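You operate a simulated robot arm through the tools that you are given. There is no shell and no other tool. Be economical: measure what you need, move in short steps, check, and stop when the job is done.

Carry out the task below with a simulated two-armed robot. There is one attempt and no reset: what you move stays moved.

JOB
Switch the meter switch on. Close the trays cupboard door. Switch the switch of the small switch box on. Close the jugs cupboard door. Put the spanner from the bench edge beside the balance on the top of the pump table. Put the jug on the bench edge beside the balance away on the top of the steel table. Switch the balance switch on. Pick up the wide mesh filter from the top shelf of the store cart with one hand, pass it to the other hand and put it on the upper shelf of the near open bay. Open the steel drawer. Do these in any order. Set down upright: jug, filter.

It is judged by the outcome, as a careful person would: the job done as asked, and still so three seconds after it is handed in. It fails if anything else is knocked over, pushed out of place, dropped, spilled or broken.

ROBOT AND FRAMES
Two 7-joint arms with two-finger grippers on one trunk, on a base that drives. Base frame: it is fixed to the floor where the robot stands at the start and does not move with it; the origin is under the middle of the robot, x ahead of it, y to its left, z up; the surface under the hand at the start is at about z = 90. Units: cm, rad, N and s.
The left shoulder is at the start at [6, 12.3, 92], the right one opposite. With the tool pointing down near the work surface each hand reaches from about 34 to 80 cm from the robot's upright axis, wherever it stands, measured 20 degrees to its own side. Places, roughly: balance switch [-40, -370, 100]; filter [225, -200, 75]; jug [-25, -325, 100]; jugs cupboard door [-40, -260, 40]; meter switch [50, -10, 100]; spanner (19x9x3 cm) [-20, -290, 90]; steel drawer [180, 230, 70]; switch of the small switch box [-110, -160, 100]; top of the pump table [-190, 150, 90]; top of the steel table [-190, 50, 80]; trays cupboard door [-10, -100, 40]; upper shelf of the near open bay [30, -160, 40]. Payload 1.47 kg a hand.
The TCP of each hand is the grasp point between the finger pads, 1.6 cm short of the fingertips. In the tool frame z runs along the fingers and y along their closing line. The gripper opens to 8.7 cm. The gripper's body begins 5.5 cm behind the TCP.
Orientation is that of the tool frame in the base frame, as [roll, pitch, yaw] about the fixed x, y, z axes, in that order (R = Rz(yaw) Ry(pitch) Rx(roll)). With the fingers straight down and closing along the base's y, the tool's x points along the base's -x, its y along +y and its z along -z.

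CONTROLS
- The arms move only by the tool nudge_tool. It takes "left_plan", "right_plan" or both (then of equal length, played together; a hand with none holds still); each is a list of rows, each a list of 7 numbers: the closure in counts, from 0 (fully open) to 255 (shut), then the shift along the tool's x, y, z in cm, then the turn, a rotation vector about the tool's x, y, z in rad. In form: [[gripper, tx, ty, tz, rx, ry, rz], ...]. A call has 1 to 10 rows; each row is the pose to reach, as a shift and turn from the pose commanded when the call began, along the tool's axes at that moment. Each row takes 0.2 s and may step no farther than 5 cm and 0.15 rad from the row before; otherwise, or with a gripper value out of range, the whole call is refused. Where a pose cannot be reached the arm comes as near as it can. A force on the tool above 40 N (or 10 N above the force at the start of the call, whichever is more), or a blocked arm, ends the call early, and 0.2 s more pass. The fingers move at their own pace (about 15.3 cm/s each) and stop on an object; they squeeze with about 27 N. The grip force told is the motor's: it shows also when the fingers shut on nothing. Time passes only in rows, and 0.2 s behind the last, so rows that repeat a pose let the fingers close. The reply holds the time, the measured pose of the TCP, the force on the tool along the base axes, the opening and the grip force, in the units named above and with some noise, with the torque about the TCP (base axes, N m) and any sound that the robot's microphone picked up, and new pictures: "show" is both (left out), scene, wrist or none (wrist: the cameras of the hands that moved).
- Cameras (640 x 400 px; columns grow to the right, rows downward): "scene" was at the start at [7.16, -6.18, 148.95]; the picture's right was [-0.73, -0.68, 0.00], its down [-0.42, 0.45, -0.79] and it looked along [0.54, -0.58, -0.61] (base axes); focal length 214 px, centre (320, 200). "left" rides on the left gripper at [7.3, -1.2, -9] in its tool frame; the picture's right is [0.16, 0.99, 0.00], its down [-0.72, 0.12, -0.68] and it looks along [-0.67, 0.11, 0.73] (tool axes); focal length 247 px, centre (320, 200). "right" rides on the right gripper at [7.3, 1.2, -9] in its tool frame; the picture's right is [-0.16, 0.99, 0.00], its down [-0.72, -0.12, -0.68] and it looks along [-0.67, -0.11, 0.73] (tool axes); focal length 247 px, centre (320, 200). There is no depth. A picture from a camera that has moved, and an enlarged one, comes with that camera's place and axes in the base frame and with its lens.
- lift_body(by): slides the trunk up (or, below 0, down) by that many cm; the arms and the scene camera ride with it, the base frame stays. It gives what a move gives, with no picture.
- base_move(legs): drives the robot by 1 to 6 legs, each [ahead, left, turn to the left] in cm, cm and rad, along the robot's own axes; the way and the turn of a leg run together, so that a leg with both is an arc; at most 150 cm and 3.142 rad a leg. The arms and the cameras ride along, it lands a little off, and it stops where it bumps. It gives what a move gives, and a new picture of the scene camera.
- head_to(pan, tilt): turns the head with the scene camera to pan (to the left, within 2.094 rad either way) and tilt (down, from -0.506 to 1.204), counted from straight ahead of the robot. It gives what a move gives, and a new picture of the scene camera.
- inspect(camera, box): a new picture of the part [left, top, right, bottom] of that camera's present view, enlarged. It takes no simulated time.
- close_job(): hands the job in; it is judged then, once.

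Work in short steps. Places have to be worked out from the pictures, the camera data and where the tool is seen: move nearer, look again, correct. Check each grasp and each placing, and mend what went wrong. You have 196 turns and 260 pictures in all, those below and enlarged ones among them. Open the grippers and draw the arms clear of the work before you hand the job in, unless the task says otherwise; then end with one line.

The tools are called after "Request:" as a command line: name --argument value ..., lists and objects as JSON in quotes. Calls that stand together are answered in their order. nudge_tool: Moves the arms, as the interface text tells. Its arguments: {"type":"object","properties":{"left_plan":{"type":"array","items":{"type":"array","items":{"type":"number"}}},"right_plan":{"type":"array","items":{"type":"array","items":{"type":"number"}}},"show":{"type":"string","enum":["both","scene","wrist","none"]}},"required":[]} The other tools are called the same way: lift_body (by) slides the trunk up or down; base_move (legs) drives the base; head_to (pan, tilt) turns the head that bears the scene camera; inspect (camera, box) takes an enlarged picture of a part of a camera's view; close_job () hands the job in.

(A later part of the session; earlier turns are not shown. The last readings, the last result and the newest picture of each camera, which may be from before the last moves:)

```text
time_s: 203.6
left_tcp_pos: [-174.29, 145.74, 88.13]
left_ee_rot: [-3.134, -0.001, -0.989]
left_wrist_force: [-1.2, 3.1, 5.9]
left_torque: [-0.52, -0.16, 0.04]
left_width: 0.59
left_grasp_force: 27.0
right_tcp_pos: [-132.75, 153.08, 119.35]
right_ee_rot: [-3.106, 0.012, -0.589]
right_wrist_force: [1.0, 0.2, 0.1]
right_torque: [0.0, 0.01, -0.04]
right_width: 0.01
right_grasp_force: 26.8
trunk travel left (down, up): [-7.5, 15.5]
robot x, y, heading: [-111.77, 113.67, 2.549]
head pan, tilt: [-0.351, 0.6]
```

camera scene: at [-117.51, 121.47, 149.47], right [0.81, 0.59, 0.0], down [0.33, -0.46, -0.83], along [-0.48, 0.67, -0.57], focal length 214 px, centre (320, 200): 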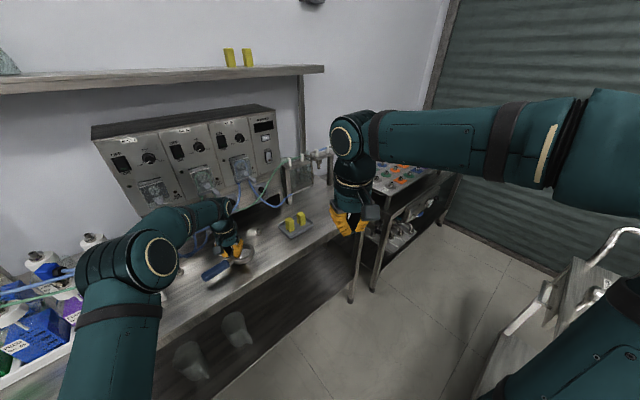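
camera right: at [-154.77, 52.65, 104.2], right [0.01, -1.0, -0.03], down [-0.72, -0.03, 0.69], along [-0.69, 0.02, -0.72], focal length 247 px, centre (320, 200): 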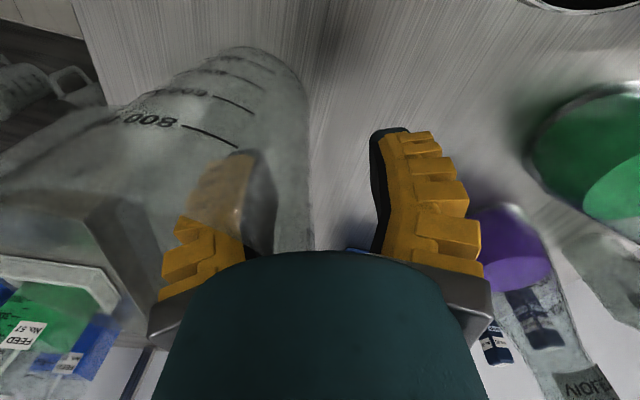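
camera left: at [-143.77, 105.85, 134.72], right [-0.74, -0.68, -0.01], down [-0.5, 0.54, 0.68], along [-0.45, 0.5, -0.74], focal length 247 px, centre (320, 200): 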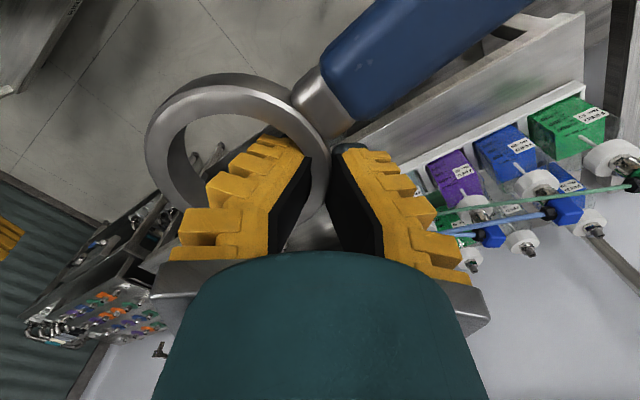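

Contact with the table. I open just enough, then rise straight up.

Request:
nudge_tool --left_plan '[[255, 0, 0, 0.2, 0, 0, 0], [200, 0, 0, 0.2, 0, 0, 0], [130, 0, 0, 0.2, 0, 0, 0], [110, 0, 0, 0.2, 0, 0, 0], [110, 0, 0, -2, 0, 0, 0], [110, 0, 0, -6, 0, 0, 0], [110, 0, 0, -10.5, 0, 0, 0], [110, 0, 0, -15, 0, 0, 0]]' --show "both"

Request:
inspect --camera "scene" --box '[160, 150, 320, 280]'

```text
time_s: 205.4
left_tcp_pos: [-174.35, 145.88, 102.81]
left_ee_rot: [-3.134, -0.001, -0.989]
left_wrist_force: [0.1, -0.5, 0.3]
left_torque: [-0.03, 0.01, 0.0]
left_width: 5.49
left_grasp_force: 3.8
right_tcp_pos: [-132.82, 153.01, 119.38]
right_ee_rot: [-3.107, 0.011, -0.588]
right_wrist_force: [0.7, 0.0, -0.3]
right_torque: [0.02, 0.0, 0.03]
right_width: 0.02
right_grasp_force: 26.9
trunk travel left (down, up): [-7.5, 15.5]
robot x, y, heading: [-112.03, 113.21, 2.548]
head pan, tilt: [-0.351, 0.6]
camera scene: at [-117.46, 121.45, 149.47], right [0.81, 0.59, 0.0], down [0.33, -0.46, -0.83], along [-0.48, 0.67, -0.56], focal length 214 px, centre (320, 200)
camera left: at [-169.49, 140.58, 111.87], right [-0.74, -0.67, -0.01], down [-0.5, 0.54, 0.68], along [-0.45, 0.5, -0.74], focal length 247 px, centre (320, 200)
```

scene: 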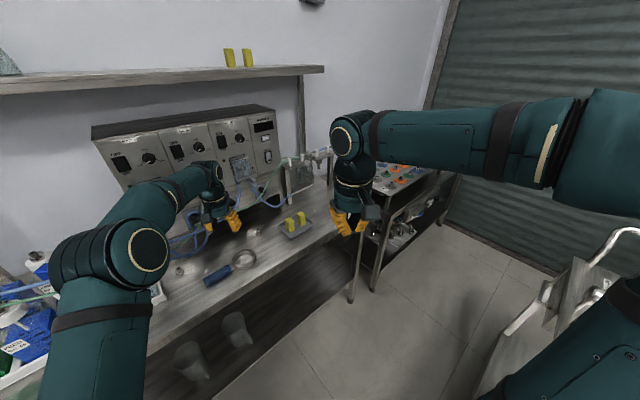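
left: 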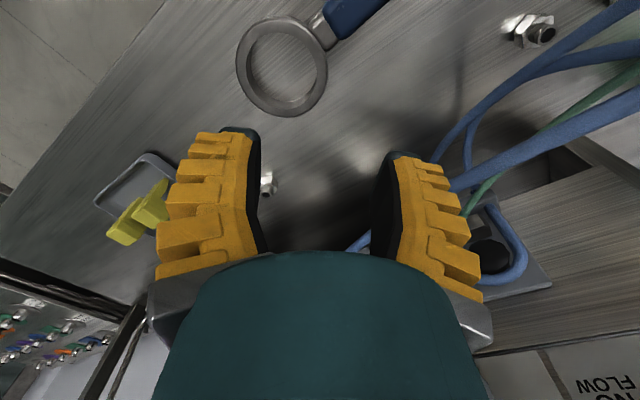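

```text
3.08 times, centred on (240, 215) of scene
camera zoom: at [-117.46, 121.45, 149.47], right [0.81, 0.59, 0.0], down [0.33, -0.46, -0.83], along [-0.48, 0.67, -0.56], focal length 660 px, centre (566, 154)
```

zoom: 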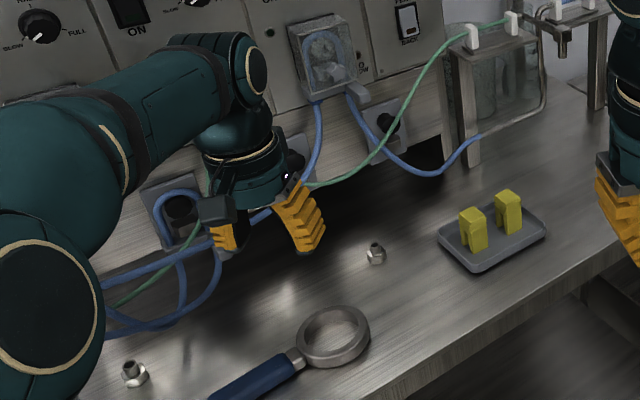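

The spanner lies flat on the pump table. I draw the left hand back and up, away from the hoses, straightening its yaw.

Request:
nudge_tool --left_plan '[[110, 2, -0.8, -3, 0, 0, 0], [110, 5, -2, -6, 0, 0, -0.05], [110, 8, -3.3, -9, 0, 0, -0.1], [110, 11, -4.5, -12, 0, 0, -0.15], [110, 14, -5.8, -15, 0, 0, -0.2], [110, 17, -7, -17.5, 0, 0, -0.25], [110, 20.5, -8.5, -19, 0, 0, -0.32], [110, 24, -10, -20, 0, 0, -0.395], [110, 27, -11.3, -20, 0, 0, -0.395]]' --show "scene"

```text
time_s: 207.4
left_tcp_pos: [-150.11, 129.22, 123.05]
left_ee_rot: [-3.136, -0.004, -0.592]
left_wrist_force: [1.3, 0.8, 0.6]
left_torque: [0.01, 0.0, 0.01]
left_width: 5.44
left_grasp_force: 3.7
right_tcp_pos: [-132.72, 153.02, 119.3]
right_ee_rot: [-3.106, 0.011, -0.588]
right_wrist_force: [0.5, -0.2, 0.3]
right_torque: [0.02, 0.01, 0.01]
right_width: 0.01
right_grasp_force: 27.4
trunk travel left (down, up): [-7.5, 15.5]
robot x, y, heading: [-111.67, 113.6, 2.551]
head pan, tilt: [-0.351, 0.6]
camera scene: at [-117.42, 121.4, 149.48], right [0.81, 0.59, 0.0], down [0.33, -0.46, -0.83], along [-0.48, 0.67, -0.56], focal length 214 px, centre (320, 200)
```

scene: 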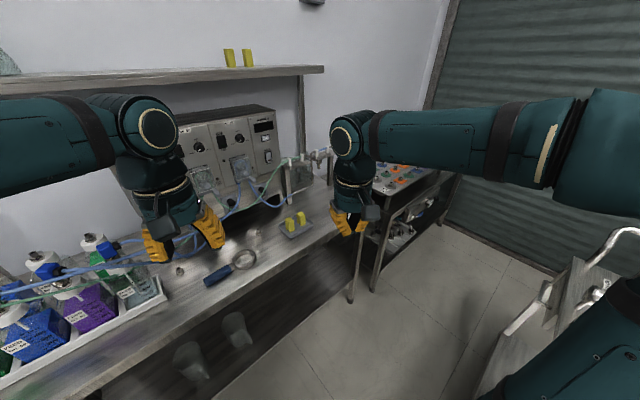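

The spanner rests as wanted. Next is the steel drawer at about (180, 230): I back off, turn toward that side and look.

Request:
base_move --legs '[[-45, 0, 0], [0, 0, -2.0]]'

Request:
head_to --pan 0.0 --tilt 0.35

```text
time_s: 214.9
left_tcp_pos: [-44.04, 117.26, 123.05]
left_ee_rot: [-3.137, -0.005, -2.58]
left_wrist_force: [0.2, 0.0, -0.2]
left_torque: [-0.01, -0.01, 0.01]
left_width: 5.5
left_grasp_force: 3.7
right_tcp_pos: [-29.41, 91.56, 119.3]
right_ee_rot: [-3.107, 0.011, -2.577]
right_wrist_force: [0.3, -0.2, 0.0]
right_torque: [0.01, -0.01, -0.01]
right_width: 0.0
right_grasp_force: 27.0
trunk travel left (down, up): [-7.5, 15.5]
robot x, y, heading: [-74.27, 88.61, 0.56]
head pan, tilt: [-0.351, 0.6]
camera scene: at [-64.25, 90.82, 149.47], right [0.21, -0.98, 0.0], down [-0.55, -0.12, -0.83], along [0.81, 0.17, -0.56], focal length 214 px, centre (320, 200)
```

scene: 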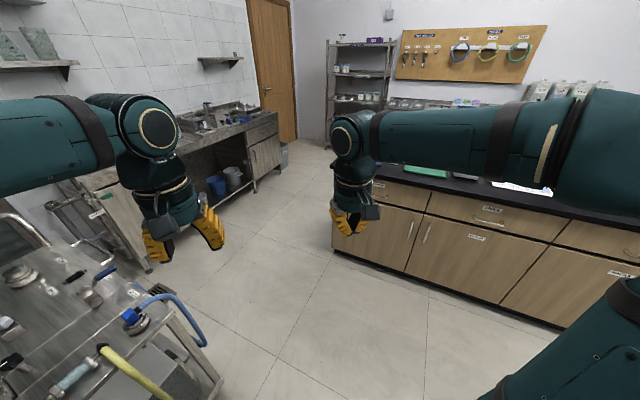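

```text
time_s: 215.7
left_tcp_pos: [-44.04, 117.16, 123.21]
left_ee_rot: [-3.135, -0.007, -2.582]
left_wrist_force: [-0.2, -0.3, 0.7]
left_torque: [-0.02, -0.01, -0.01]
left_width: 5.47
left_grasp_force: 3.8
right_tcp_pos: [-29.3, 91.5, 119.41]
right_ee_rot: [-3.105, 0.011, -2.577]
right_wrist_force: [0.4, 0.1, -0.7]
right_torque: [-0.01, 0.03, 0.0]
right_width: 0.0
right_grasp_force: 26.7
trunk travel left (down, up): [-7.5, 15.5]
robot x, y, heading: [-73.97, 88.64, 0.565]
head pan, tilt: [0.0, 0.351]
camera scene: at [-65.01, 93.93, 151.74], right [0.53, -0.85, 0.0], down [-0.29, -0.18, -0.94], along [0.8, 0.5, -0.34], focal length 214 px, centre (320, 200)
```

scene: 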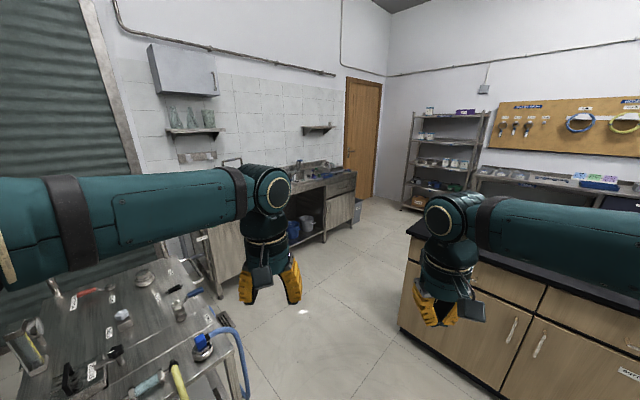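

The drawer projects to about (330, 186), at the right end of the steel sink bench. I enlarge that.

Request:
inspect --camera "scene" --box '[240, 140, 400, 260]'

```text
3.33 times, centred on (320, 200) of scene
camera zoom: at [-65.01, 93.93, 151.74], right [0.53, -0.85, 0.0], down [-0.29, -0.18, -0.94], along [0.8, 0.5, -0.34], focal length 715 px, centre (320, 200)
```

zoom: 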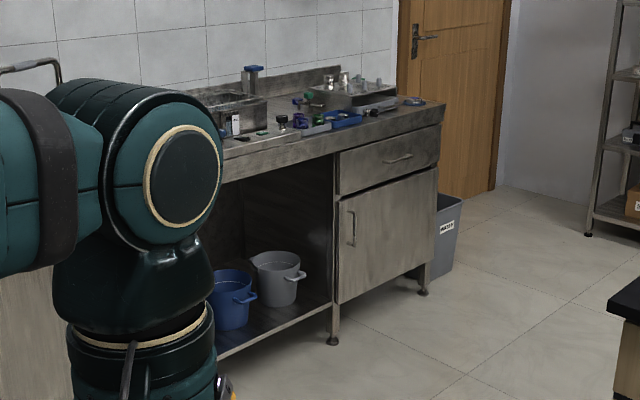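

The steel drawer's handle is near (180, 211, 72), with its face toward the black bench (opening direction about (-0.23, -0.97)). I drive round: toward the bench, past its end, then along in front of the sink bench.

Request:
base_move --legs '[[0, 0, 0.771], [0, -85, 0], [98, 0, 0], [0, -70, 0]]'

```text
time_s: 236.7
left_tcp_pos: [102.25, 189.78, 123.21]
left_ee_rot: [-3.136, -0.004, -1.802]
left_wrist_force: [-0.1, -0.5, 0.1]
left_torque: [0.0, 0.01, -0.04]
left_width: 5.44
left_grasp_force: 3.8
right_tcp_pos: [130.66, 181.87, 119.31]
right_ee_rot: [-3.108, 0.01, -1.797]
right_wrist_force: [0.3, 0.0, -0.3]
right_torque: [-0.02, 0.0, 0.04]
right_width: 0.0
right_grasp_force: 27.0
trunk travel left (down, up): [-7.5, 15.5]
robot x, y, heading: [101.06, 148.24, 1.342]
head pan, tilt: [0.0, 0.351]
camera scene: at [103.89, 158.4, 151.75], right [0.97, -0.23, 0.0], down [-0.08, -0.33, -0.94], along [0.22, 0.91, -0.34], focal length 214 px, centre (320, 200)
```

scene: 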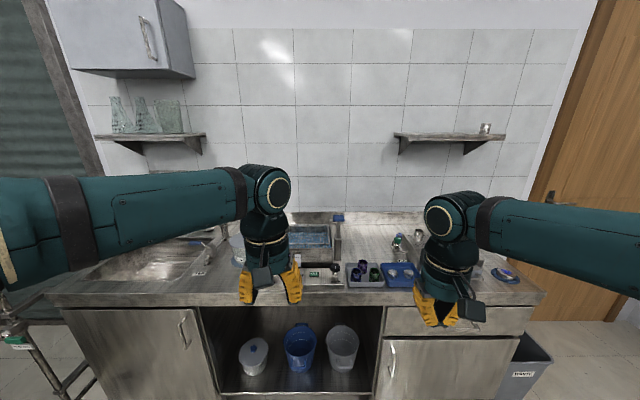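

I strafe right to bring the drawer in front of the right hand and tilt the head down for a look.

Request:
base_move --legs '[[0, -50, 0]]'

Request:
head_to --pan -0.1 --tilt 0.7

```text
time_s: 241.5
left_tcp_pos: [150.4, 178.47, 123.33]
left_ee_rot: [-3.135, -0.005, -1.809]
left_wrist_force: [-0.8, 0.3, 0.1]
left_torque: [0.02, 0.0, 0.03]
left_width: 5.48
left_grasp_force: 3.5
right_tcp_pos: [178.84, 170.23, 119.35]
right_ee_rot: [-3.105, 0.012, -1.803]
right_wrist_force: [-0.8, 0.1, -0.3]
right_torque: [-0.02, 0.01, -0.02]
right_width: 0.01
right_grasp_force: 27.4
trunk travel left (down, up): [-7.5, 15.5]
robot x, y, heading: [149.06, 136.66, 1.332]
head pan, tilt: [0.0, 0.351]
camera scene: at [151.87, 146.9, 151.75], right [0.97, -0.24, 0.0], down [-0.08, -0.33, -0.94], along [0.22, 0.91, -0.34], focal length 214 px, centre (320, 200)
```

scene: 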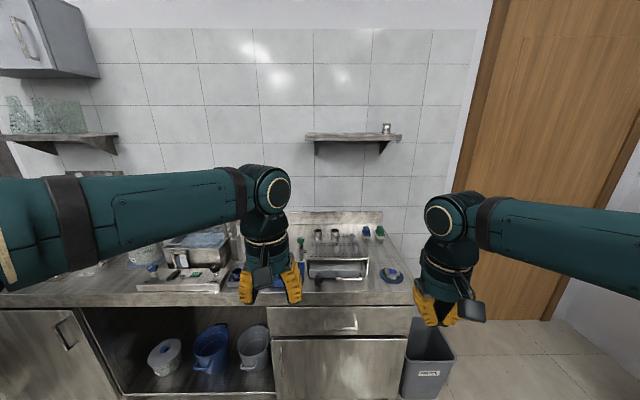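

```text
time_s: 242.4
left_tcp_pos: [150.39, 178.33, 123.23]
left_ee_rot: [-3.138, -0.006, -1.809]
left_wrist_force: [0.2, -0.1, -0.3]
left_torque: [0.0, -0.02, 0.01]
left_width: 5.48
left_grasp_force: 3.6
right_tcp_pos: [178.9, 170.11, 119.32]
right_ee_rot: [-3.107, 0.011, -1.804]
right_wrist_force: [0.3, -0.6, 0.1]
right_torque: [0.0, -0.01, 0.0]
right_width: 0.01
right_grasp_force: 27.0
trunk travel left (down, up): [-7.5, 15.5]
robot x, y, heading: [148.89, 136.92, 1.33]
head pan, tilt: [-0.099, 0.7]
camera scene: at [152.47, 145.87, 148.61], right [0.94, -0.33, 0.0], down [-0.21, -0.61, -0.77], along [0.25, 0.72, -0.64], focal length 214 px, centre (320, 200)
```

scene: 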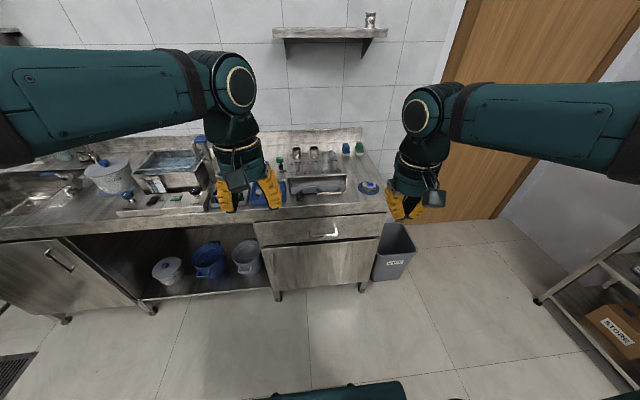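

Request:
inspect --camera "scene" --box '[250, 195, 400, 300]'

```text
3.81 times, centred on (325, 248) of scene
camera zoom: at [152.47, 145.87, 148.61], right [0.94, -0.33, 0.0], down [-0.21, -0.61, -0.77], along [0.25, 0.72, -0.64], focal length 817 px, centre (301, 19)
```

zoom: 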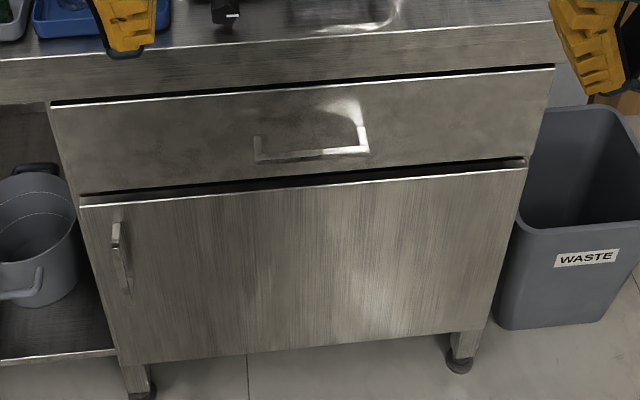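

The drawer handle is a horizontal bar at about (176.3, 209.9, 69), projecting a few cm. I will grip it with the hand pointing forward and the fingers above and below, so I pitch the right hand forward first.

Request:
nudge_tool --right_plan '[[0, -1.5, 0.5, 0, 0, -0.15, 0], [0, -3, 1, 0, 0, -0.3, 0], [0, -4.5, 1.5, 0, 0, -0.45, 0], [0, -6, 2, 0, 0, -0.6, 0], [0, -7.5, 2.5, 1, 0, -0.75, 0], [0, -9, 3, 2, 0, -0.9, 0], [0, -10.5, 3.5, 3, 0, -1.05, 0], [0, -12, 4, 4, 0, -1.2, 0], [0, -13.5, 4.5, 5, 0, -1.35, 0], [0, -15, 5, 6, 0, -1.5, 0]]' --show "none"

Request:
nudge_tool --right_plan '[[0, 0, 0, 0, 0, 0, 0.15], [0, 0, 0, 0, 0, 0, 0.3], [0, 0, 0, 0, 0, 0, 0.45], [0, 0, 0, 0, 0, 0, 0.6], [0, 0, 0, 0, 0, 0, 0.75], [0, 0, 0, 0, 0, 0, 0.9], [0, 0, 0, 0, 0, 0, 1.05], [0, 0, 0, 0, 0, 0, 1.2], [0, 0, 0, 0, 0, 0, 1.35], [0, 0, 0, 0, 0, 0, 1.5]]' --show "both"

```text
time_s: 244.6
left_tcp_pos: [150.54, 178.7, 122.97]
left_ee_rot: [-3.136, -0.007, -1.808]
left_wrist_force: [-0.6, 0.0, -0.4]
left_torque: [-0.06, -0.04, 0.01]
left_width: 5.48
left_grasp_force: 3.3
right_tcp_pos: [176.12, 186.45, 111.32]
right_ee_rot: [-2.673, 1.393, -1.298]
right_wrist_force: [3.1, -0.3, -0.3]
right_torque: [0.07, 0.0, 0.15]
right_width: 8.7
right_grasp_force: 0.0
right hand out of reach, approached as far as the arm can: row 10
trunk travel left (down, up): [-7.5, 15.5]
robot x, y, heading: [149.05, 136.79, 1.335]
head pan, tilt: [-0.099, 0.7]
```

```text
time_s: 246.8
left_tcp_pos: [150.49, 178.3, 123.15]
left_ee_rot: [-3.137, -0.005, -1.808]
left_wrist_force: [0.1, 0.1, -0.2]
left_torque: [0.01, -0.02, 0.01]
left_width: 5.48
left_grasp_force: 4.0
right_tcp_pos: [177.74, 186.05, 113.42]
right_ee_rot: [1.63, 0.104, 2.911]
right_wrist_force: [-0.5, -0.5, -0.4]
right_torque: [0.02, 0.0, -0.01]
right_width: 8.69
right_grasp_force: 0.0
trunk travel left (down, up): [-7.5, 15.5]
robot x, y, heading: [149.12, 136.44, 1.335]
head pan, tilt: [-0.099, 0.7]
camera scene: at [152.48, 145.88, 148.61], right [0.94, -0.33, 0.0], down [-0.21, -0.61, -0.76], along [0.25, 0.72, -0.64], focal length 214 px, centre (320, 200)
camera right: at [168.53, 178.96, 114.25], right [0.07, 0.05, 1.0], down [0.55, -0.83, 0.0], along [0.83, 0.55, -0.08], focal length 247 px, centre (320, 200)
```

scene: 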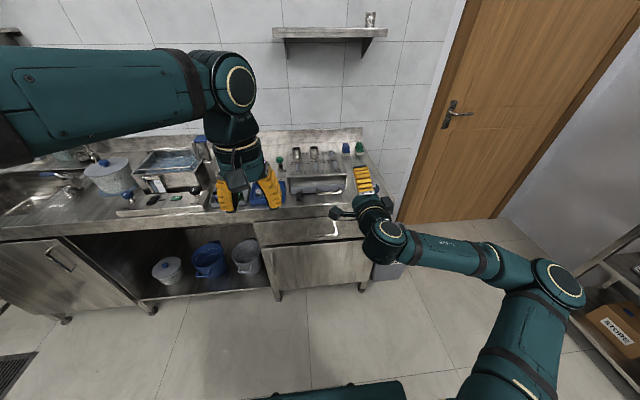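
right: 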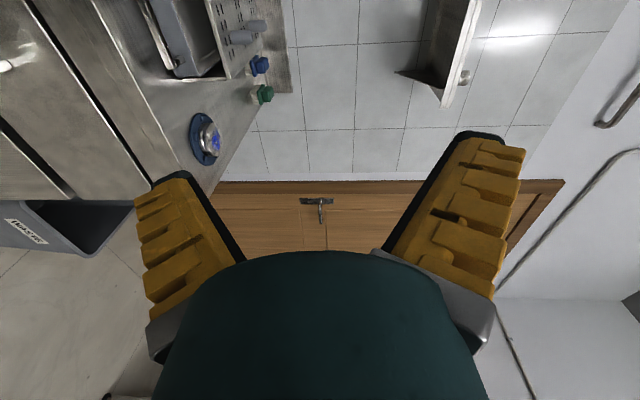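

The hand now points at the drawer with its closing line vertical. I lower it to handle height, stopping about 14 cm short.

Request:
nudge_tool --right_plan '[[0, 1.1, -4.3, 0.5, 0, 0, 0], [0, 2.3, -8.6, 1, 0, 0, 0], [0, 3.4, -12.9, 2, 0, 0, 0], [0, 4.6, -17.2, 3, 0, 0, 0], [0, 5.7, -21.5, 4.2, 0, 0, 0], [0, 6.9, -25.8, 5.5, 0, 0, 0], [0, 8, -30.1, 7, 0, 0, 0], [0, 9.2, -34.4, 8.5, 0, 0, 0], [0, 10.4, -38.7, 10, 0, 0, 0], [0, 11.5, -42.8, 11.6, 0, 0, 0]]' --show "both"

Request:
inspect --camera "scene" --box '[250, 195, 400, 300]'

```text
time_s: 249.0
left_tcp_pos: [150.34, 178.29, 123.18]
left_ee_rot: [-3.137, -0.005, -1.808]
left_wrist_force: [-0.6, -0.6, -0.2]
left_torque: [0.02, 0.0, 0.0]
left_width: 5.49
left_grasp_force: 3.8
right_tcp_pos: [175.37, 206.6, 96.14]
right_ee_rot: [1.903, 0.131, 2.956]
right_wrist_force: [-0.2, -0.1, 0.1]
right_torque: [0.0, 0.0, 0.02]
right_width: 8.7
right_grasp_force: 0.0
right hand out of reach, approached as far as the arm can: row 1, 2, 3, 4, 5, 6, 7, 8, 9, 10
trunk travel left (down, up): [-7.5, 15.5]
robot x, y, heading: [148.91, 137.03, 1.332]
head pan, tilt: [-0.099, 0.7]
camera scene: at [152.47, 145.88, 148.61], right [0.94, -0.33, 0.0], down [-0.21, -0.61, -0.76], along [0.25, 0.72, -0.64], focal length 214 px, centre (320, 200)
camera right: at [166.3, 199.92, 99.02], right [0.09, 0.31, 0.95], down [0.57, -0.8, 0.21], along [0.82, 0.52, -0.25], focal length 247 px, centre (320, 200)
```

scene: 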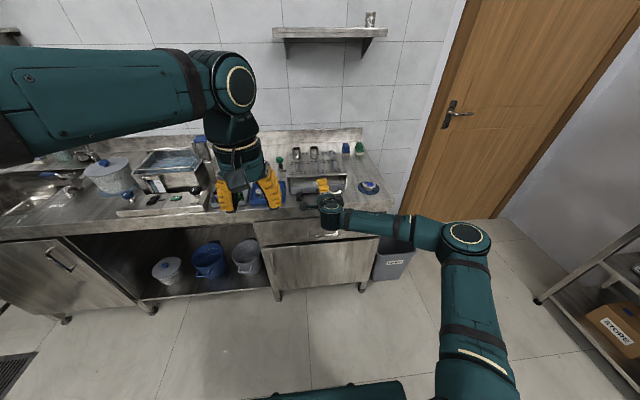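
right: 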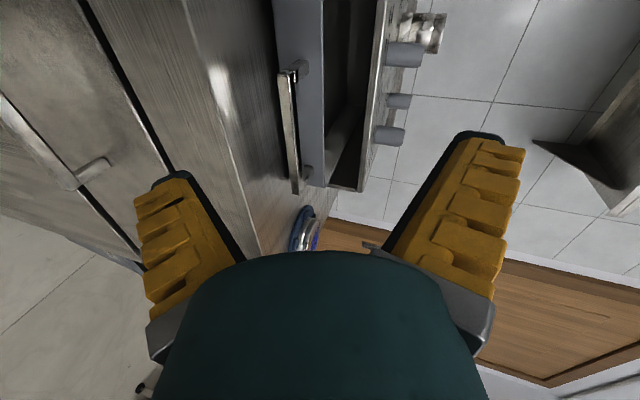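

```text
3.81 times, centred on (325, 248) of scene
camera zoom: at [152.47, 145.88, 148.61], right [0.94, -0.33, 0.0], down [-0.21, -0.61, -0.76], along [0.25, 0.72, -0.64], focal length 817 px, centre (301, 19)
```

zoom: 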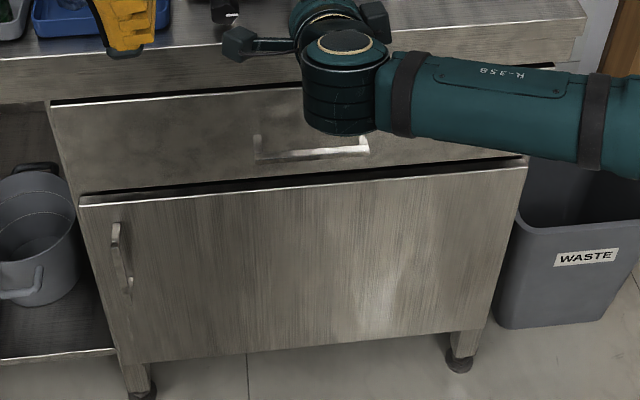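

That roll limits how low the arm goes. I back the hand off, tilt the fingers downward more (about 40° below horizontal) and lower the trunk to help.

Request:
nudge_tool --right_plan '[[120, 0, 0, -4, 0.05, 0, 0], [120, 0, 0.5, -8, 0.12, 0, 0], [120, 0, 1, -12, 0.2, 0, 0], [120, 0, 1.5, -15, 0.3, 0, 0], [120, 0, 1.5, -16, 0.4, 0, 0], [120, 0, 1.5, -16, 0.4, 0, 0]]' --show "none"

Request:
lift_body --by -7.5

```text
time_s: 250.4
left_tcp_pos: [150.44, 178.41, 123.12]
left_ee_rot: [-3.137, -0.006, -1.808]
left_wrist_force: [1.1, -0.1, -1.1]
left_torque: [0.01, 0.02, 0.01]
left_width: 5.49
left_grasp_force: 3.9
right_tcp_pos: [171.2, 192.04, 100.75]
right_ee_rot: [2.304, 0.13, 2.954]
right_wrist_force: [-0.3, 0.1, -0.4]
right_torque: [-0.02, -0.02, -0.02]
right_width: 5.16
right_grasp_force: 3.6
trunk travel left (down, up): [-7.5, 15.5]
robot x, y, heading: [149.09, 137.31, 1.332]
head pan, tilt: [-0.099, 0.7]
```

```text
time_s: 251.5
left_tcp_pos: [150.52, 178.21, 115.68]
left_ee_rot: [-3.137, -0.005, -1.809]
left_wrist_force: [-0.5, 0.1, 0.0]
left_torque: [0.06, 0.0, 0.01]
left_width: 5.48
left_grasp_force: 3.9
right_tcp_pos: [171.31, 191.97, 93.34]
right_ee_rot: [2.303, 0.131, 2.955]
right_wrist_force: [-0.4, -0.3, -0.3]
right_torque: [0.01, 0.06, -0.04]
right_width: 5.15
right_grasp_force: 3.5
trunk travel left (down, up): [0.0, 23.0]
robot x, y, heading: [148.85, 136.8, 1.333]
head pan, tilt: [-0.099, 0.7]
```

Now from here I go to a pre-grasp 8 cm short of the bar.

Request:
nudge_tool --right_plan '[[120, 0.3, -1.1, 4.4, 0, 0, 0], [120, 0.6, -2.3, 8.8, 0, 0, 0], [120, 1, -3.4, 13.2, 0, 0, 0], [120, 1.3, -4.6, 17.6, 0, 0, 0], [120, 1.6, -5.7, 22, 0, 0, 0], [120, 1.6, -5.7, 22, 0, 0, 0]]' --show "both"

Request:
inspect --camera "scene" --box '[250, 170, 400, 270]'

```text
time_s: 252.9
left_tcp_pos: [150.37, 178.25, 115.58]
left_ee_rot: [-3.136, -0.004, -1.809]
left_wrist_force: [0.7, -0.5, -0.1]
left_torque: [-0.02, -0.02, -0.03]
left_width: 5.49
left_grasp_force: 3.9
right_tcp_pos: [174.32, 204.64, 74.54]
right_ee_rot: [2.302, 0.131, 2.955]
right_wrist_force: [1.0, -0.2, 0.3]
right_torque: [0.0, -0.01, -0.02]
right_width: 5.11
right_grasp_force: 3.9
trunk travel left (down, up): [0.0, 23.0]
robot x, y, heading: [149.5, 136.52, 1.331]
head pan, tilt: [-0.099, 0.7]
camera scene: at [152.47, 145.86, 141.11], right [0.94, -0.33, 0.0], down [-0.21, -0.61, -0.77], along [0.25, 0.72, -0.64], focal length 214 px, centre (320, 200)
camera right: at [165.25, 200.11, 80.2], right [0.18, 0.64, 0.75], down [0.55, -0.7, 0.46], along [0.81, 0.33, -0.48], focal length 247 px, centre (320, 200)
```

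scene: 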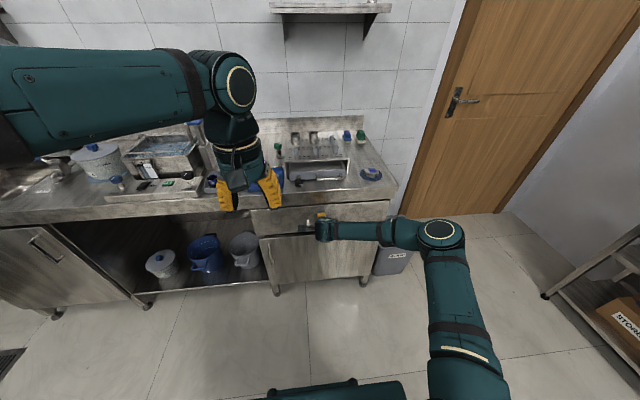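
right: 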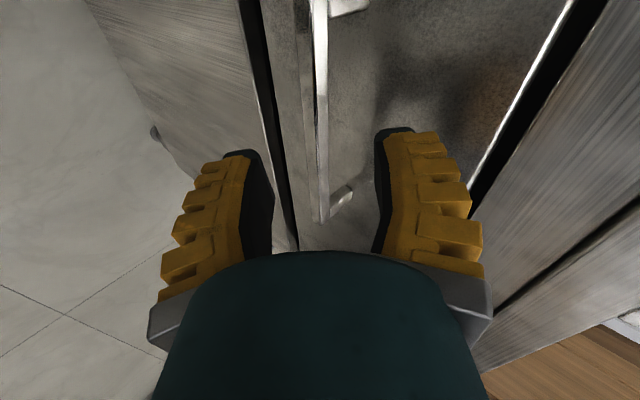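

```text
4.00 times, centred on (325, 220) of scene
camera zoom: at [152.47, 145.86, 141.11], right [0.94, -0.33, 0.0], down [-0.21, -0.61, -0.77], along [0.25, 0.72, -0.64], focal length 858 px, centre (300, 120)
```

zoom: 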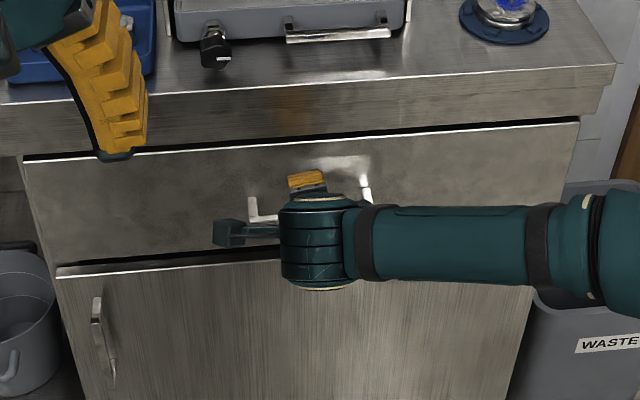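

The bar is well centred between the fingers. I narrow the opening, advance along the tool axis and close on the bar.

Request:
nudge_tool --right_plan '[[175, 0, 0, 2, 0, 0, 0], [175, 0, 0, 4, 0, 0, 0], [175, 0, 0, 5.5, 0, 0, 0], [175, 0, 0, 6.5, 0, 0, 0], [175, 0, 0, 7.3, 0, 0, 0], [255, 0, 0, 7.3, 0, 0, 0], [255, 0, 0, 7.3, 0, 0, 0], [255, 0, 0, 7.3, 0, 0, 0]]' --show "wrist"

```text
time_s: 253.7
left_tcp_pos: [150.39, 177.92, 115.84]
left_ee_rot: [-3.138, -0.004, -1.809]
left_wrist_force: [-0.3, 0.3, -0.7]
left_torque: [0.01, -0.05, 0.02]
left_width: 5.48
left_grasp_force: 3.6
right_tcp_pos: [175.25, 207.54, 71.0]
right_ee_rot: [2.305, 0.13, 2.952]
right_wrist_force: [-2.9, -31.0, 12.7]
right_torque: [1.25, -0.32, -0.43]
right_width: 2.73
right_grasp_force: 3.9
trunk travel left (down, up): [0.0, 23.0]
robot x, y, heading: [149.32, 136.76, 1.335]
head pan, tilt: [-0.099, 0.7]
stopped in row 4 (right hand): the force on the tool passed its limit at 64 N (the readings are from after the stop); the commanded pose is now the measured one
camera right: at [166.32, 203.15, 76.78], right [0.18, 0.64, 0.75], down [0.55, -0.7, 0.46], along [0.81, 0.33, -0.48], focal length 247 px, centre (320, 200)
```

right: 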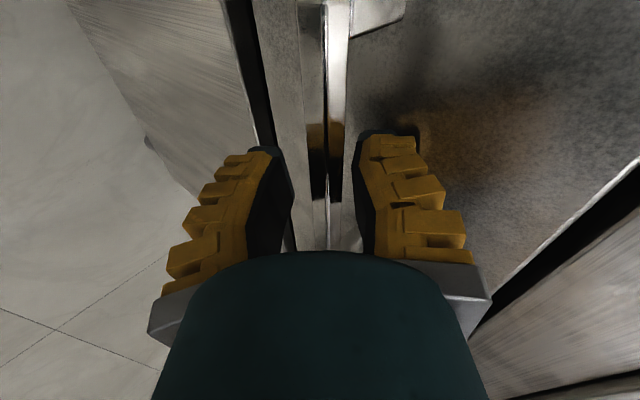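

A fingertip touched the drawer face with the bar already between the fingers. I ease back slightly and close to see if the bar is caught.

Request:
nudge_tool --right_plan '[[175, 0, 0, -0.4, 0, 0, 0], [255, 0, 0, -0.4, 0, 0, 0], [255, 0, 0, -0.4, 0, 0, 0], [255, 0, 0, -0.4, 0, 0, 0]]' --show "wrist"

```text
time_s: 254.7
left_tcp_pos: [150.47, 178.4, 115.64]
left_ee_rot: [-3.137, -0.006, -1.81]
left_wrist_force: [-0.4, 0.1, -0.5]
left_torque: [-0.02, -0.02, -0.05]
left_width: 5.46
left_grasp_force: 3.5
right_tcp_pos: [175.27, 207.62, 70.99]
right_ee_rot: [2.308, 0.13, 2.956]
right_wrist_force: [0.6, 6.4, -6.7]
right_torque: [0.02, 0.07, -0.06]
right_width: 0.6
right_grasp_force: 30.3
trunk travel left (down, up): [0.0, 23.0]
robot x, y, heading: [148.99, 136.68, 1.333]
head pan, tilt: [-0.099, 0.7]
camera right: at [166.33, 203.28, 76.69], right [0.18, 0.64, 0.75], down [0.55, -0.7, 0.46], along [0.81, 0.33, -0.48], focal length 247 px, centre (320, 200)
```

right: 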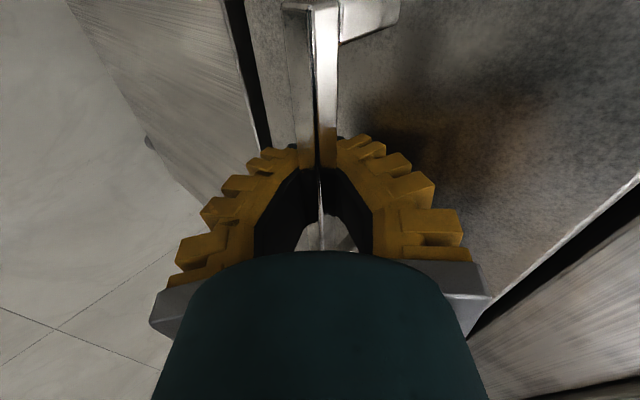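

The bar is gripped (0.6 cm). I pull the drawer open by driving straight back.

Request:
base_move --legs '[[-12, 0, 0]]'

```text
time_s: 255.9
left_tcp_pos: [147.71, 167.0, 115.61]
left_ee_rot: [-3.137, -0.005, -1.809]
left_wrist_force: [-0.4, 0.2, 0.5]
left_torque: [-0.03, -0.01, -0.02]
left_width: 5.49
left_grasp_force: 3.8
right_tcp_pos: [172.59, 196.1, 70.83]
right_ee_rot: [2.306, 0.129, 2.954]
right_wrist_force: [6.8, -1.5, -11.6]
right_torque: [0.17, 0.09, 0.0]
right_width: 0.61
right_grasp_force: 28.9
trunk travel left (down, up): [0.0, 23.0]
robot x, y, heading: [146.31, 125.1, 1.333]
head pan, tilt: [-0.099, 0.7]
camera scene: at [149.77, 134.43, 141.1], right [0.94, -0.33, 0.0], down [-0.21, -0.61, -0.76], along [0.25, 0.72, -0.64], focal length 214 px, centre (320, 200)
```

scene: 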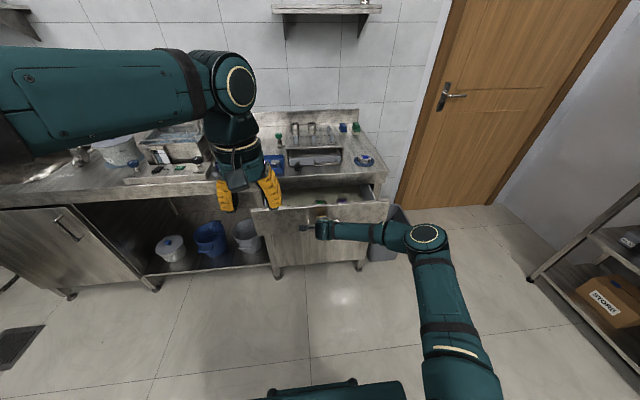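

The drawer is opening. I pull further.

Request:
base_move --legs '[[-16, 0, 0]]'

```text
time_s: 257.4
left_tcp_pos: [145.98, 159.68, 115.67]
left_ee_rot: [-3.136, -0.007, -1.808]
left_wrist_force: [0.0, -0.1, -0.6]
left_torque: [0.01, 0.02, 0.02]
left_width: 5.47
left_grasp_force: 3.6
right_tcp_pos: [170.93, 188.84, 70.7]
right_ee_rot: [2.311, 0.132, 2.949]
right_wrist_force: [-0.7, -0.7, 2.2]
right_torque: [0.03, 0.07, -0.07]
right_width: 0.6
right_grasp_force: 29.2
trunk travel left (down, up): [0.0, 23.0]
robot x, y, heading: [144.44, 118.14, 1.33]
head pan, tilt: [-0.099, 0.7]
stopped in leg 1: the robot was blocked; the commanded pose is now the measured one
camera scene: at [147.92, 127.16, 141.12], right [0.94, -0.33, 0.0], down [-0.21, -0.61, -0.76], along [0.25, 0.72, -0.64], focal length 214 px, centre (320, 200)
```

scene: 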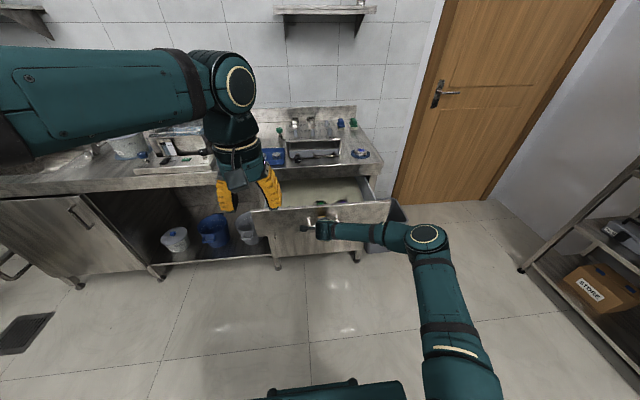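

The drawer is out about 19 cm and something blocked the base, either the drawer's stop or the bench end behind me. I test by pulling gently with the arm.

Request:
nudge_tool --right_plan '[[255, 0.1, -1.3, -1.5, 0, 0, 0], [255, 0.2, -2.6, -3, 0, 0, 0], [255, 0.3, -4, -4.5, 0, 0, 0], [255, 0.4, -5.3, -6, 0, 0, 0]]' --show "scene"

```text
time_s: 258.4
left_tcp_pos: [145.85, 159.57, 115.66]
left_ee_rot: [-3.136, -0.004, -1.809]
left_wrist_force: [0.0, -1.1, -0.2]
left_torque: [0.01, 0.0, 0.05]
left_width: 5.51
left_grasp_force: 3.9
right_tcp_pos: [169.09, 180.73, 70.76]
right_ee_rot: [2.312, 0.132, 2.951]
right_wrist_force: [3.6, -2.7, -1.1]
right_torque: [0.07, 0.13, -0.03]
right_width: 0.6
right_grasp_force: 29.3
trunk travel left (down, up): [0.0, 23.0]
robot x, y, heading: [144.42, 118.06, 1.332]
head pan, tilt: [-0.099, 0.7]
camera scene: at [147.97, 127.09, 141.11], right [0.94, -0.33, 0.0], down [-0.21, -0.61, -0.77], along [0.25, 0.72, -0.64], focal length 214 px, centre (320, 200)
```

scene: 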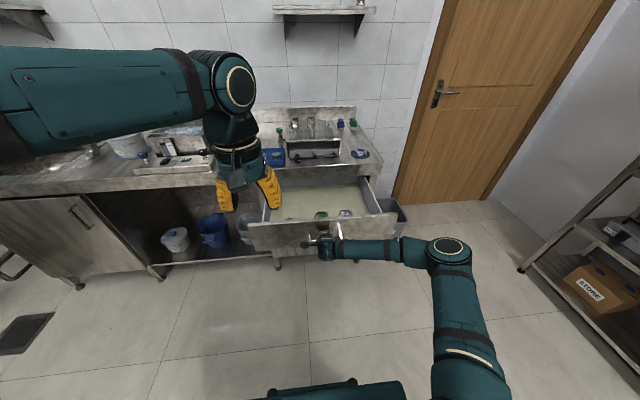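

The drawer came further with low force, so the base was blocked behind. I pull a bit more.

Request:
nudge_tool --right_plan '[[255, 0.1, -1.3, -1.5, 0, 0, 0], [255, 0.2, -2.6, -3, 0, 0, 0], [255, 0.3, -4, -4.5, 0, 0, 0], [255, 0.4, -5.3, -6, 0, 0, 0]]' --show "scene"

```text
time_s: 259.4
left_tcp_pos: [145.89, 159.69, 115.62]
left_ee_rot: [-3.136, -0.005, -1.809]
left_wrist_force: [-0.8, 0.7, -0.5]
left_torque: [-0.02, 0.02, -0.03]
left_width: 5.5
left_grasp_force: 3.6
right_tcp_pos: [167.25, 173.13, 70.83]
right_ee_rot: [2.314, 0.133, 2.949]
right_wrist_force: [3.7, -1.7, -9.8]
right_torque: [0.2, 0.13, 0.08]
right_width: 0.0
right_grasp_force: 29.3
trunk travel left (down, up): [0.0, 23.0]
robot x, y, heading: [144.46, 118.37, 1.332]
head pan, tilt: [-0.099, 0.7]
camera scene: at [147.98, 127.17, 141.1], right [0.94, -0.33, 0.0], down [-0.21, -0.61, -0.76], along [0.25, 0.72, -0.64], focal length 214 px, centre (320, 200)
```

scene: 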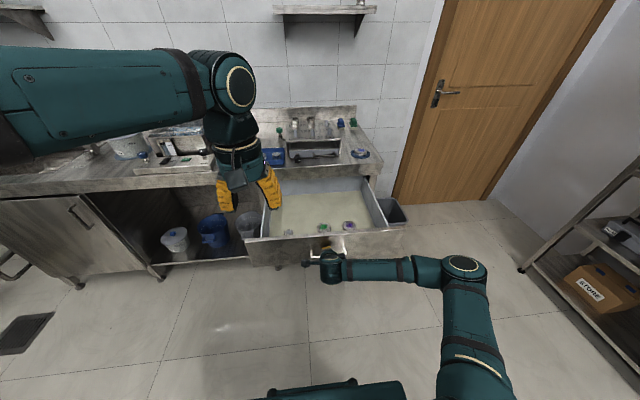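

The hand slid off at the drawer's full extension. The drawer stands wide open. I back the hand off, then raise it and bring it to the travelling pose.

Request:
nudge_tool --right_plan '[[255, 0, -1, -3, 0, 0, 0], [255, 0, -1, -6.5, 0, 0, 0], [255, -0.5, 2.3, -9.5, 0, 0, 0], [255, -1, 5.6, -12.5, 0, 0, 0], [255, -1.6, 8.9, -15.5, 0, 0, 0], [255, -2.2, 12.2, -18.5, 0, 0, 0], [255, -2.8, 15.5, -21.5, 0, 0, 0], [255, -3.4, 18.8, -24.5, 0, 0, 0], [255, -4, 22, -27.5, 0, 0, 0], [255, -4.6, 25, -30, 0, 0, 0]]' --show "none"

Request:
nudge_tool --right_plan '[[255, 0, 0, 0, 0, 0, -0.15], [255, 0, 0, 0, 0, 0, -0.3], [255, 0, 0, 0, 0, 0, -0.45], [255, 0, 0, 0, 0, 0, -0.6], [255, 0, 0, 0, 0, 0, -0.75], [255, 0, 0, 0, 0, 0, -0.9], [255, 0, 0, 0, 0, 0, -1.05], [255, 0, 0, 0, 0, 0, -1.2], [255, 0, 0, 0, 0, 0, -1.35], [255, 0, 0, 0, 0, 0, -1.5]]' --show "none"

```text
time_s: 259.8
left_tcp_pos: [145.86, 159.93, 115.59]
left_ee_rot: [-3.134, -0.009, -1.806]
left_wrist_force: [0.6, 0.3, -0.7]
left_torque: [0.0, -0.04, -0.01]
left_width: 5.46
left_grasp_force: 4.3
right_tcp_pos: [166.55, 170.65, 70.9]
right_ee_rot: [2.335, 0.137, 2.948]
right_wrist_force: [2.9, 12.2, -19.2]
right_torque: [0.25, 0.23, 0.0]
right_width: 0.61
right_grasp_force: 29.7
trunk travel left (down, up): [0.0, 23.0]
robot x, y, heading: [144.86, 118.15, 1.335]
head pan, tilt: [-0.099, 0.7]
stopped in row 2 (right hand): the force on the tool passed its limit at 80 N (the readings are from after the stop); the commanded pose is now the measured one
```

```text
time_s: 260.3
left_tcp_pos: [145.91, 159.93, 115.49]
left_ee_rot: [-3.135, -0.008, -1.806]
left_wrist_force: [-0.1, -0.6, -0.2]
left_torque: [0.0, 0.01, 0.01]
left_width: 5.49
left_grasp_force: 3.3
right_tcp_pos: [166.75, 170.68, 70.75]
right_ee_rot: [2.366, 0.278, 3.093]
right_wrist_force: [1.1, 16.1, -16.6]
right_torque: [0.12, 0.25, -0.02]
right_width: 0.59
right_grasp_force: 30.0
trunk travel left (down, up): [0.0, 23.0]
robot x, y, heading: [144.46, 117.91, 1.332]
head pan, tilt: [-0.099, 0.7]
stopped in row 2 (right hand): the force on the tool passed its limit at 42 N (the readings are from after the stop); the commanded pose is now the measured one
```

It is in fact still gripping the bar. I open the fingers first, look, and then back straight off.

Request:
nudge_tool --right_plan '[[150, 0, 0, 0, 0, 0, 0], [150, 0, 0, 0, 0, 0, 0.15], [150, 0, 0, 0, 0, 0, 0.2]]' --show "both"

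```text
time_s: 261.1
left_tcp_pos: [145.78, 159.64, 115.61]
left_ee_rot: [-3.136, -0.005, -1.807]
left_wrist_force: [-0.4, -0.2, -0.2]
left_torque: [-0.02, 0.04, -0.02]
left_width: 5.47
left_grasp_force: 4.0
right_tcp_pos: [166.66, 170.46, 71.01]
right_ee_rot: [2.334, 0.136, 2.95]
right_wrist_force: [-0.2, 0.9, 1.4]
right_torque: [-0.02, 0.01, -0.01]
right_width: 4.23
right_grasp_force: 4.6
trunk travel left (down, up): [0.0, 23.0]
robot x, y, heading: [144.41, 118.28, 1.334]
head pan, tilt: [-0.099, 0.7]
camera scene: at [147.92, 127.2, 141.11], right [0.94, -0.33, 0.0], down [-0.21, -0.61, -0.76], along [0.25, 0.72, -0.64], focal length 214 px, centre (320, 200)
camera right: at [157.66, 166.33, 76.8], right [0.19, 0.66, 0.73], down [0.54, -0.69, 0.48], along [0.82, 0.3, -0.49], focal length 247 px, centre (320, 200)
```

scene: 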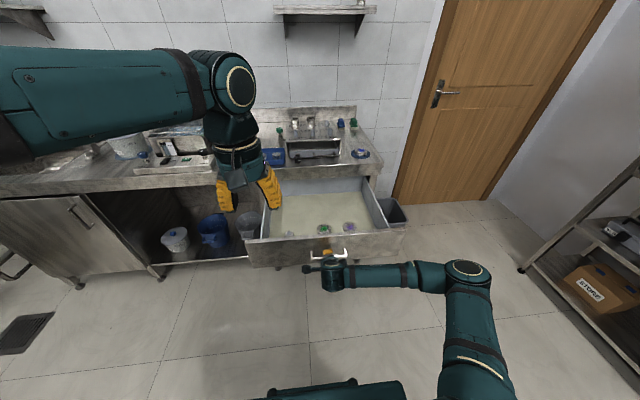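
right: 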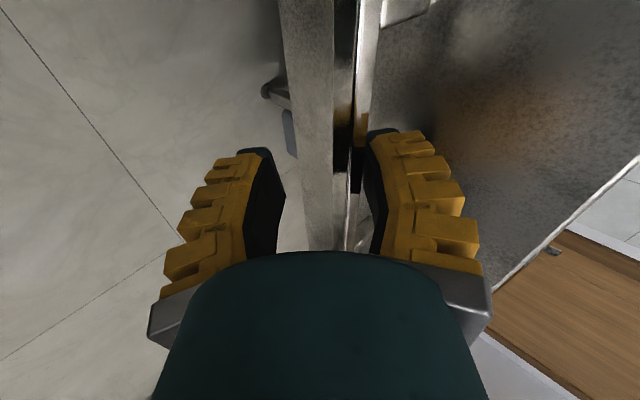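

Released. I back straight out along the tool axis, then raise.

Request:
nudge_tool --right_plan '[[150, 0, 0.6, -2, 0, 0, 0], [150, 0, 0.6, -4.5, 0, 0, 0], [150, 0, 0.6, -8, 0, 0, 0], [150, -0.5, 3.6, -11, 0, 0, 0], [150, -1, 6.9, -14, 0, 0, 0], [150, -1.6, 10.2, -17, 0, 0, 0], [150, -2.2, 13.5, -20, 0, 0, 0], [150, -2.8, 16.8, -23, 0, 0, 0], [150, -3.4, 20, -26, 0, 0, 0]]' --show "scene"

```text
time_s: 263.1
left_tcp_pos: [145.72, 159.58, 115.61]
left_ee_rot: [-3.136, -0.006, -1.805]
left_wrist_force: [-1.7, 0.2, 0.4]
left_torque: [0.02, 0.04, 0.01]
left_width: 5.52
left_grasp_force: 3.8
right_tcp_pos: [164.4, 165.78, 103.64]
right_ee_rot: [2.335, 0.135, 2.949]
right_wrist_force: [-0.3, 1.4, -0.2]
right_torque: [-0.02, -0.02, -0.06]
right_width: 4.16
right_grasp_force: 3.8
trunk travel left (down, up): [0.0, 23.0]
robot x, y, heading: [144.32, 118.01, 1.335]
head pan, tilt: [-0.099, 0.7]
camera scene: at [147.86, 127.13, 141.12], right [0.94, -0.33, 0.0], down [-0.21, -0.61, -0.77], along [0.25, 0.72, -0.64], focal length 214 px, centre (320, 200)
```

scene: 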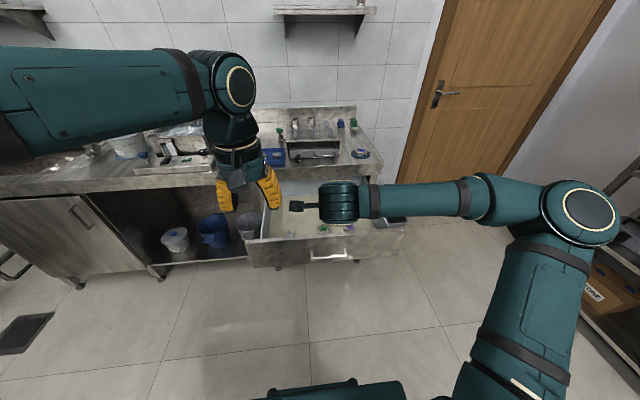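

The drawer stands open with its handle clear. I undo the roll and pitch of the right hand and raise the trunk to its former height.

Request:
nudge_tool --right_plan '[[150, 0, 0, -1, 0, 0, -0.15], [150, 0, 0, -2, 0, 0, -0.3], [150, 0, 0, -3, 0, 0, -0.45], [150, 0, 0, -4, 0, 0, -0.6], [150, 0, 0, -5, 0, 0, -0.75], [150, 0, 0, -6, 0, 0, -0.9], [150, 0, 0, -7, 0, 0, -1.05], [150, 0, 0, -8, 0, 0, -1.2], [150, 0, 0, -9, 0, 0, -1.35], [150, 0, 0, -10, 0, 0, -1.5]]' --show "none"

Request:
lift_body --by 7.5

```text
time_s: 265.3
left_tcp_pos: [145.92, 159.63, 115.63]
left_ee_rot: [-3.136, -0.006, -1.807]
left_wrist_force: [-0.1, 0.1, -0.3]
left_torque: [-0.03, -0.03, -0.04]
left_width: 5.5
left_grasp_force: 3.6
right_tcp_pos: [162.44, 158.9, 110.39]
right_ee_rot: [-3.019, 0.808, -1.723]
right_wrist_force: [-0.1, 0.6, 0.4]
right_torque: [-0.01, 0.01, 0.04]
right_width: 4.16
right_grasp_force: 4.5
trunk travel left (down, up): [0.0, 23.0]
robot x, y, heading: [144.42, 117.99, 1.331]
head pan, tilt: [-0.099, 0.7]
```

```text
time_s: 266.4
left_tcp_pos: [145.92, 159.68, 123.13]
left_ee_rot: [-3.135, -0.006, -1.805]
left_wrist_force: [0.3, 0.5, 0.2]
left_torque: [0.01, 0.0, 0.0]
left_width: 5.5
left_grasp_force: 3.3
right_tcp_pos: [162.64, 158.95, 117.94]
right_ee_rot: [-3.019, 0.809, -1.726]
right_wrist_force: [-0.1, 0.0, -0.2]
right_torque: [-0.01, 0.01, -0.01]
right_width: 4.19
right_grasp_force: 4.4
trunk travel left (down, up): [-7.5, 15.5]
robot x, y, heading: [144.32, 118.0, 1.336]
head pan, tilt: [-0.099, 0.7]
```

Now the filter on the store cart, behind the bench. I move off, sidestep into the rear corridor, turn to face along it and drive.

Request:
base_move --legs '[[4, 0, 0], [0, -70, 0], [0, 0, -1.571], [0, 0, -1.57], [120, 0, 0]]'

Request:
head_to --pan 0.0 --tilt 0.45

```text
time_s: 286.7
left_tcp_pos: [184.72, -52.3, 123.09]
left_ee_rot: [-3.138, -0.006, 1.354]
left_wrist_force: [0.7, -0.3, -0.2]
left_torque: [-0.01, -0.03, 0.04]
left_width: 5.46
left_grasp_force: 3.5
right_tcp_pos: [168.06, -51.87, 117.88]
right_ee_rot: [-3.018, 0.807, 1.438]
right_wrist_force: [0.2, 0.1, -0.1]
right_torque: [-0.02, 0.03, -0.02]
right_width: 4.18
right_grasp_force: 4.1
trunk travel left (down, up): [-7.5, 15.5]
robot x, y, heading: [185.29, -10.55, -1.788]
head pan, tilt: [-0.099, 0.7]
camera scene: at [182.62, -19.53, 148.61], right [-0.95, 0.31, 0.0], down [0.2, 0.61, -0.76], along [-0.24, -0.73, -0.64], focal length 214 px, centre (320, 200)
```

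scene: 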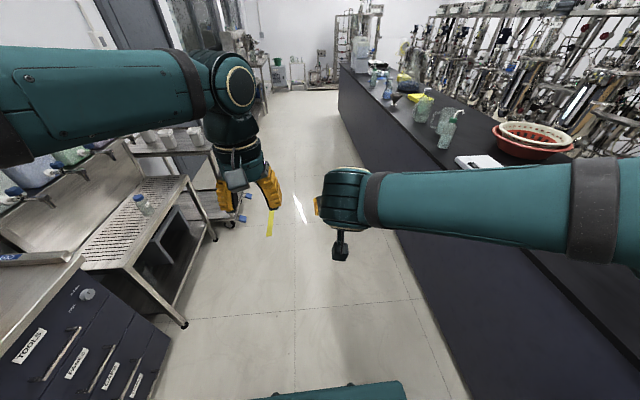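

```text
time_s: 287.4
left_tcp_pos: [184.7, -52.36, 123.27]
left_ee_rot: [-3.137, -0.003, 1.354]
left_wrist_force: [-0.4, 0.2, 0.1]
left_torque: [-0.01, -0.03, 0.01]
left_width: 5.49
left_grasp_force: 3.8
right_tcp_pos: [168.15, -51.78, 117.93]
right_ee_rot: [-3.019, 0.81, 1.437]
right_wrist_force: [-0.3, -0.3, 0.6]
right_torque: [-0.01, 0.0, -0.03]
right_width: 4.19
right_grasp_force: 4.5
trunk travel left (down, up): [-7.5, 15.5]
robot x, y, heading: [184.88, -10.58, -1.789]
head pan, tilt: [0.0, 0.45]
camera scene: at [183.29, -20.4, 150.82], right [-0.98, 0.22, 0.0], down [0.09, 0.43, -0.9], along [-0.19, -0.88, -0.44], focal length 214 px, centre (320, 200)
```

scene: 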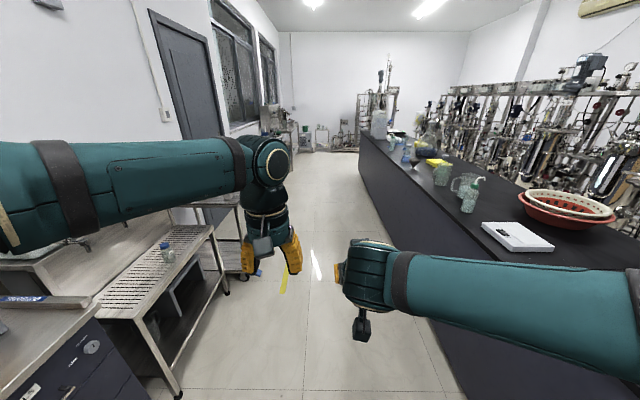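

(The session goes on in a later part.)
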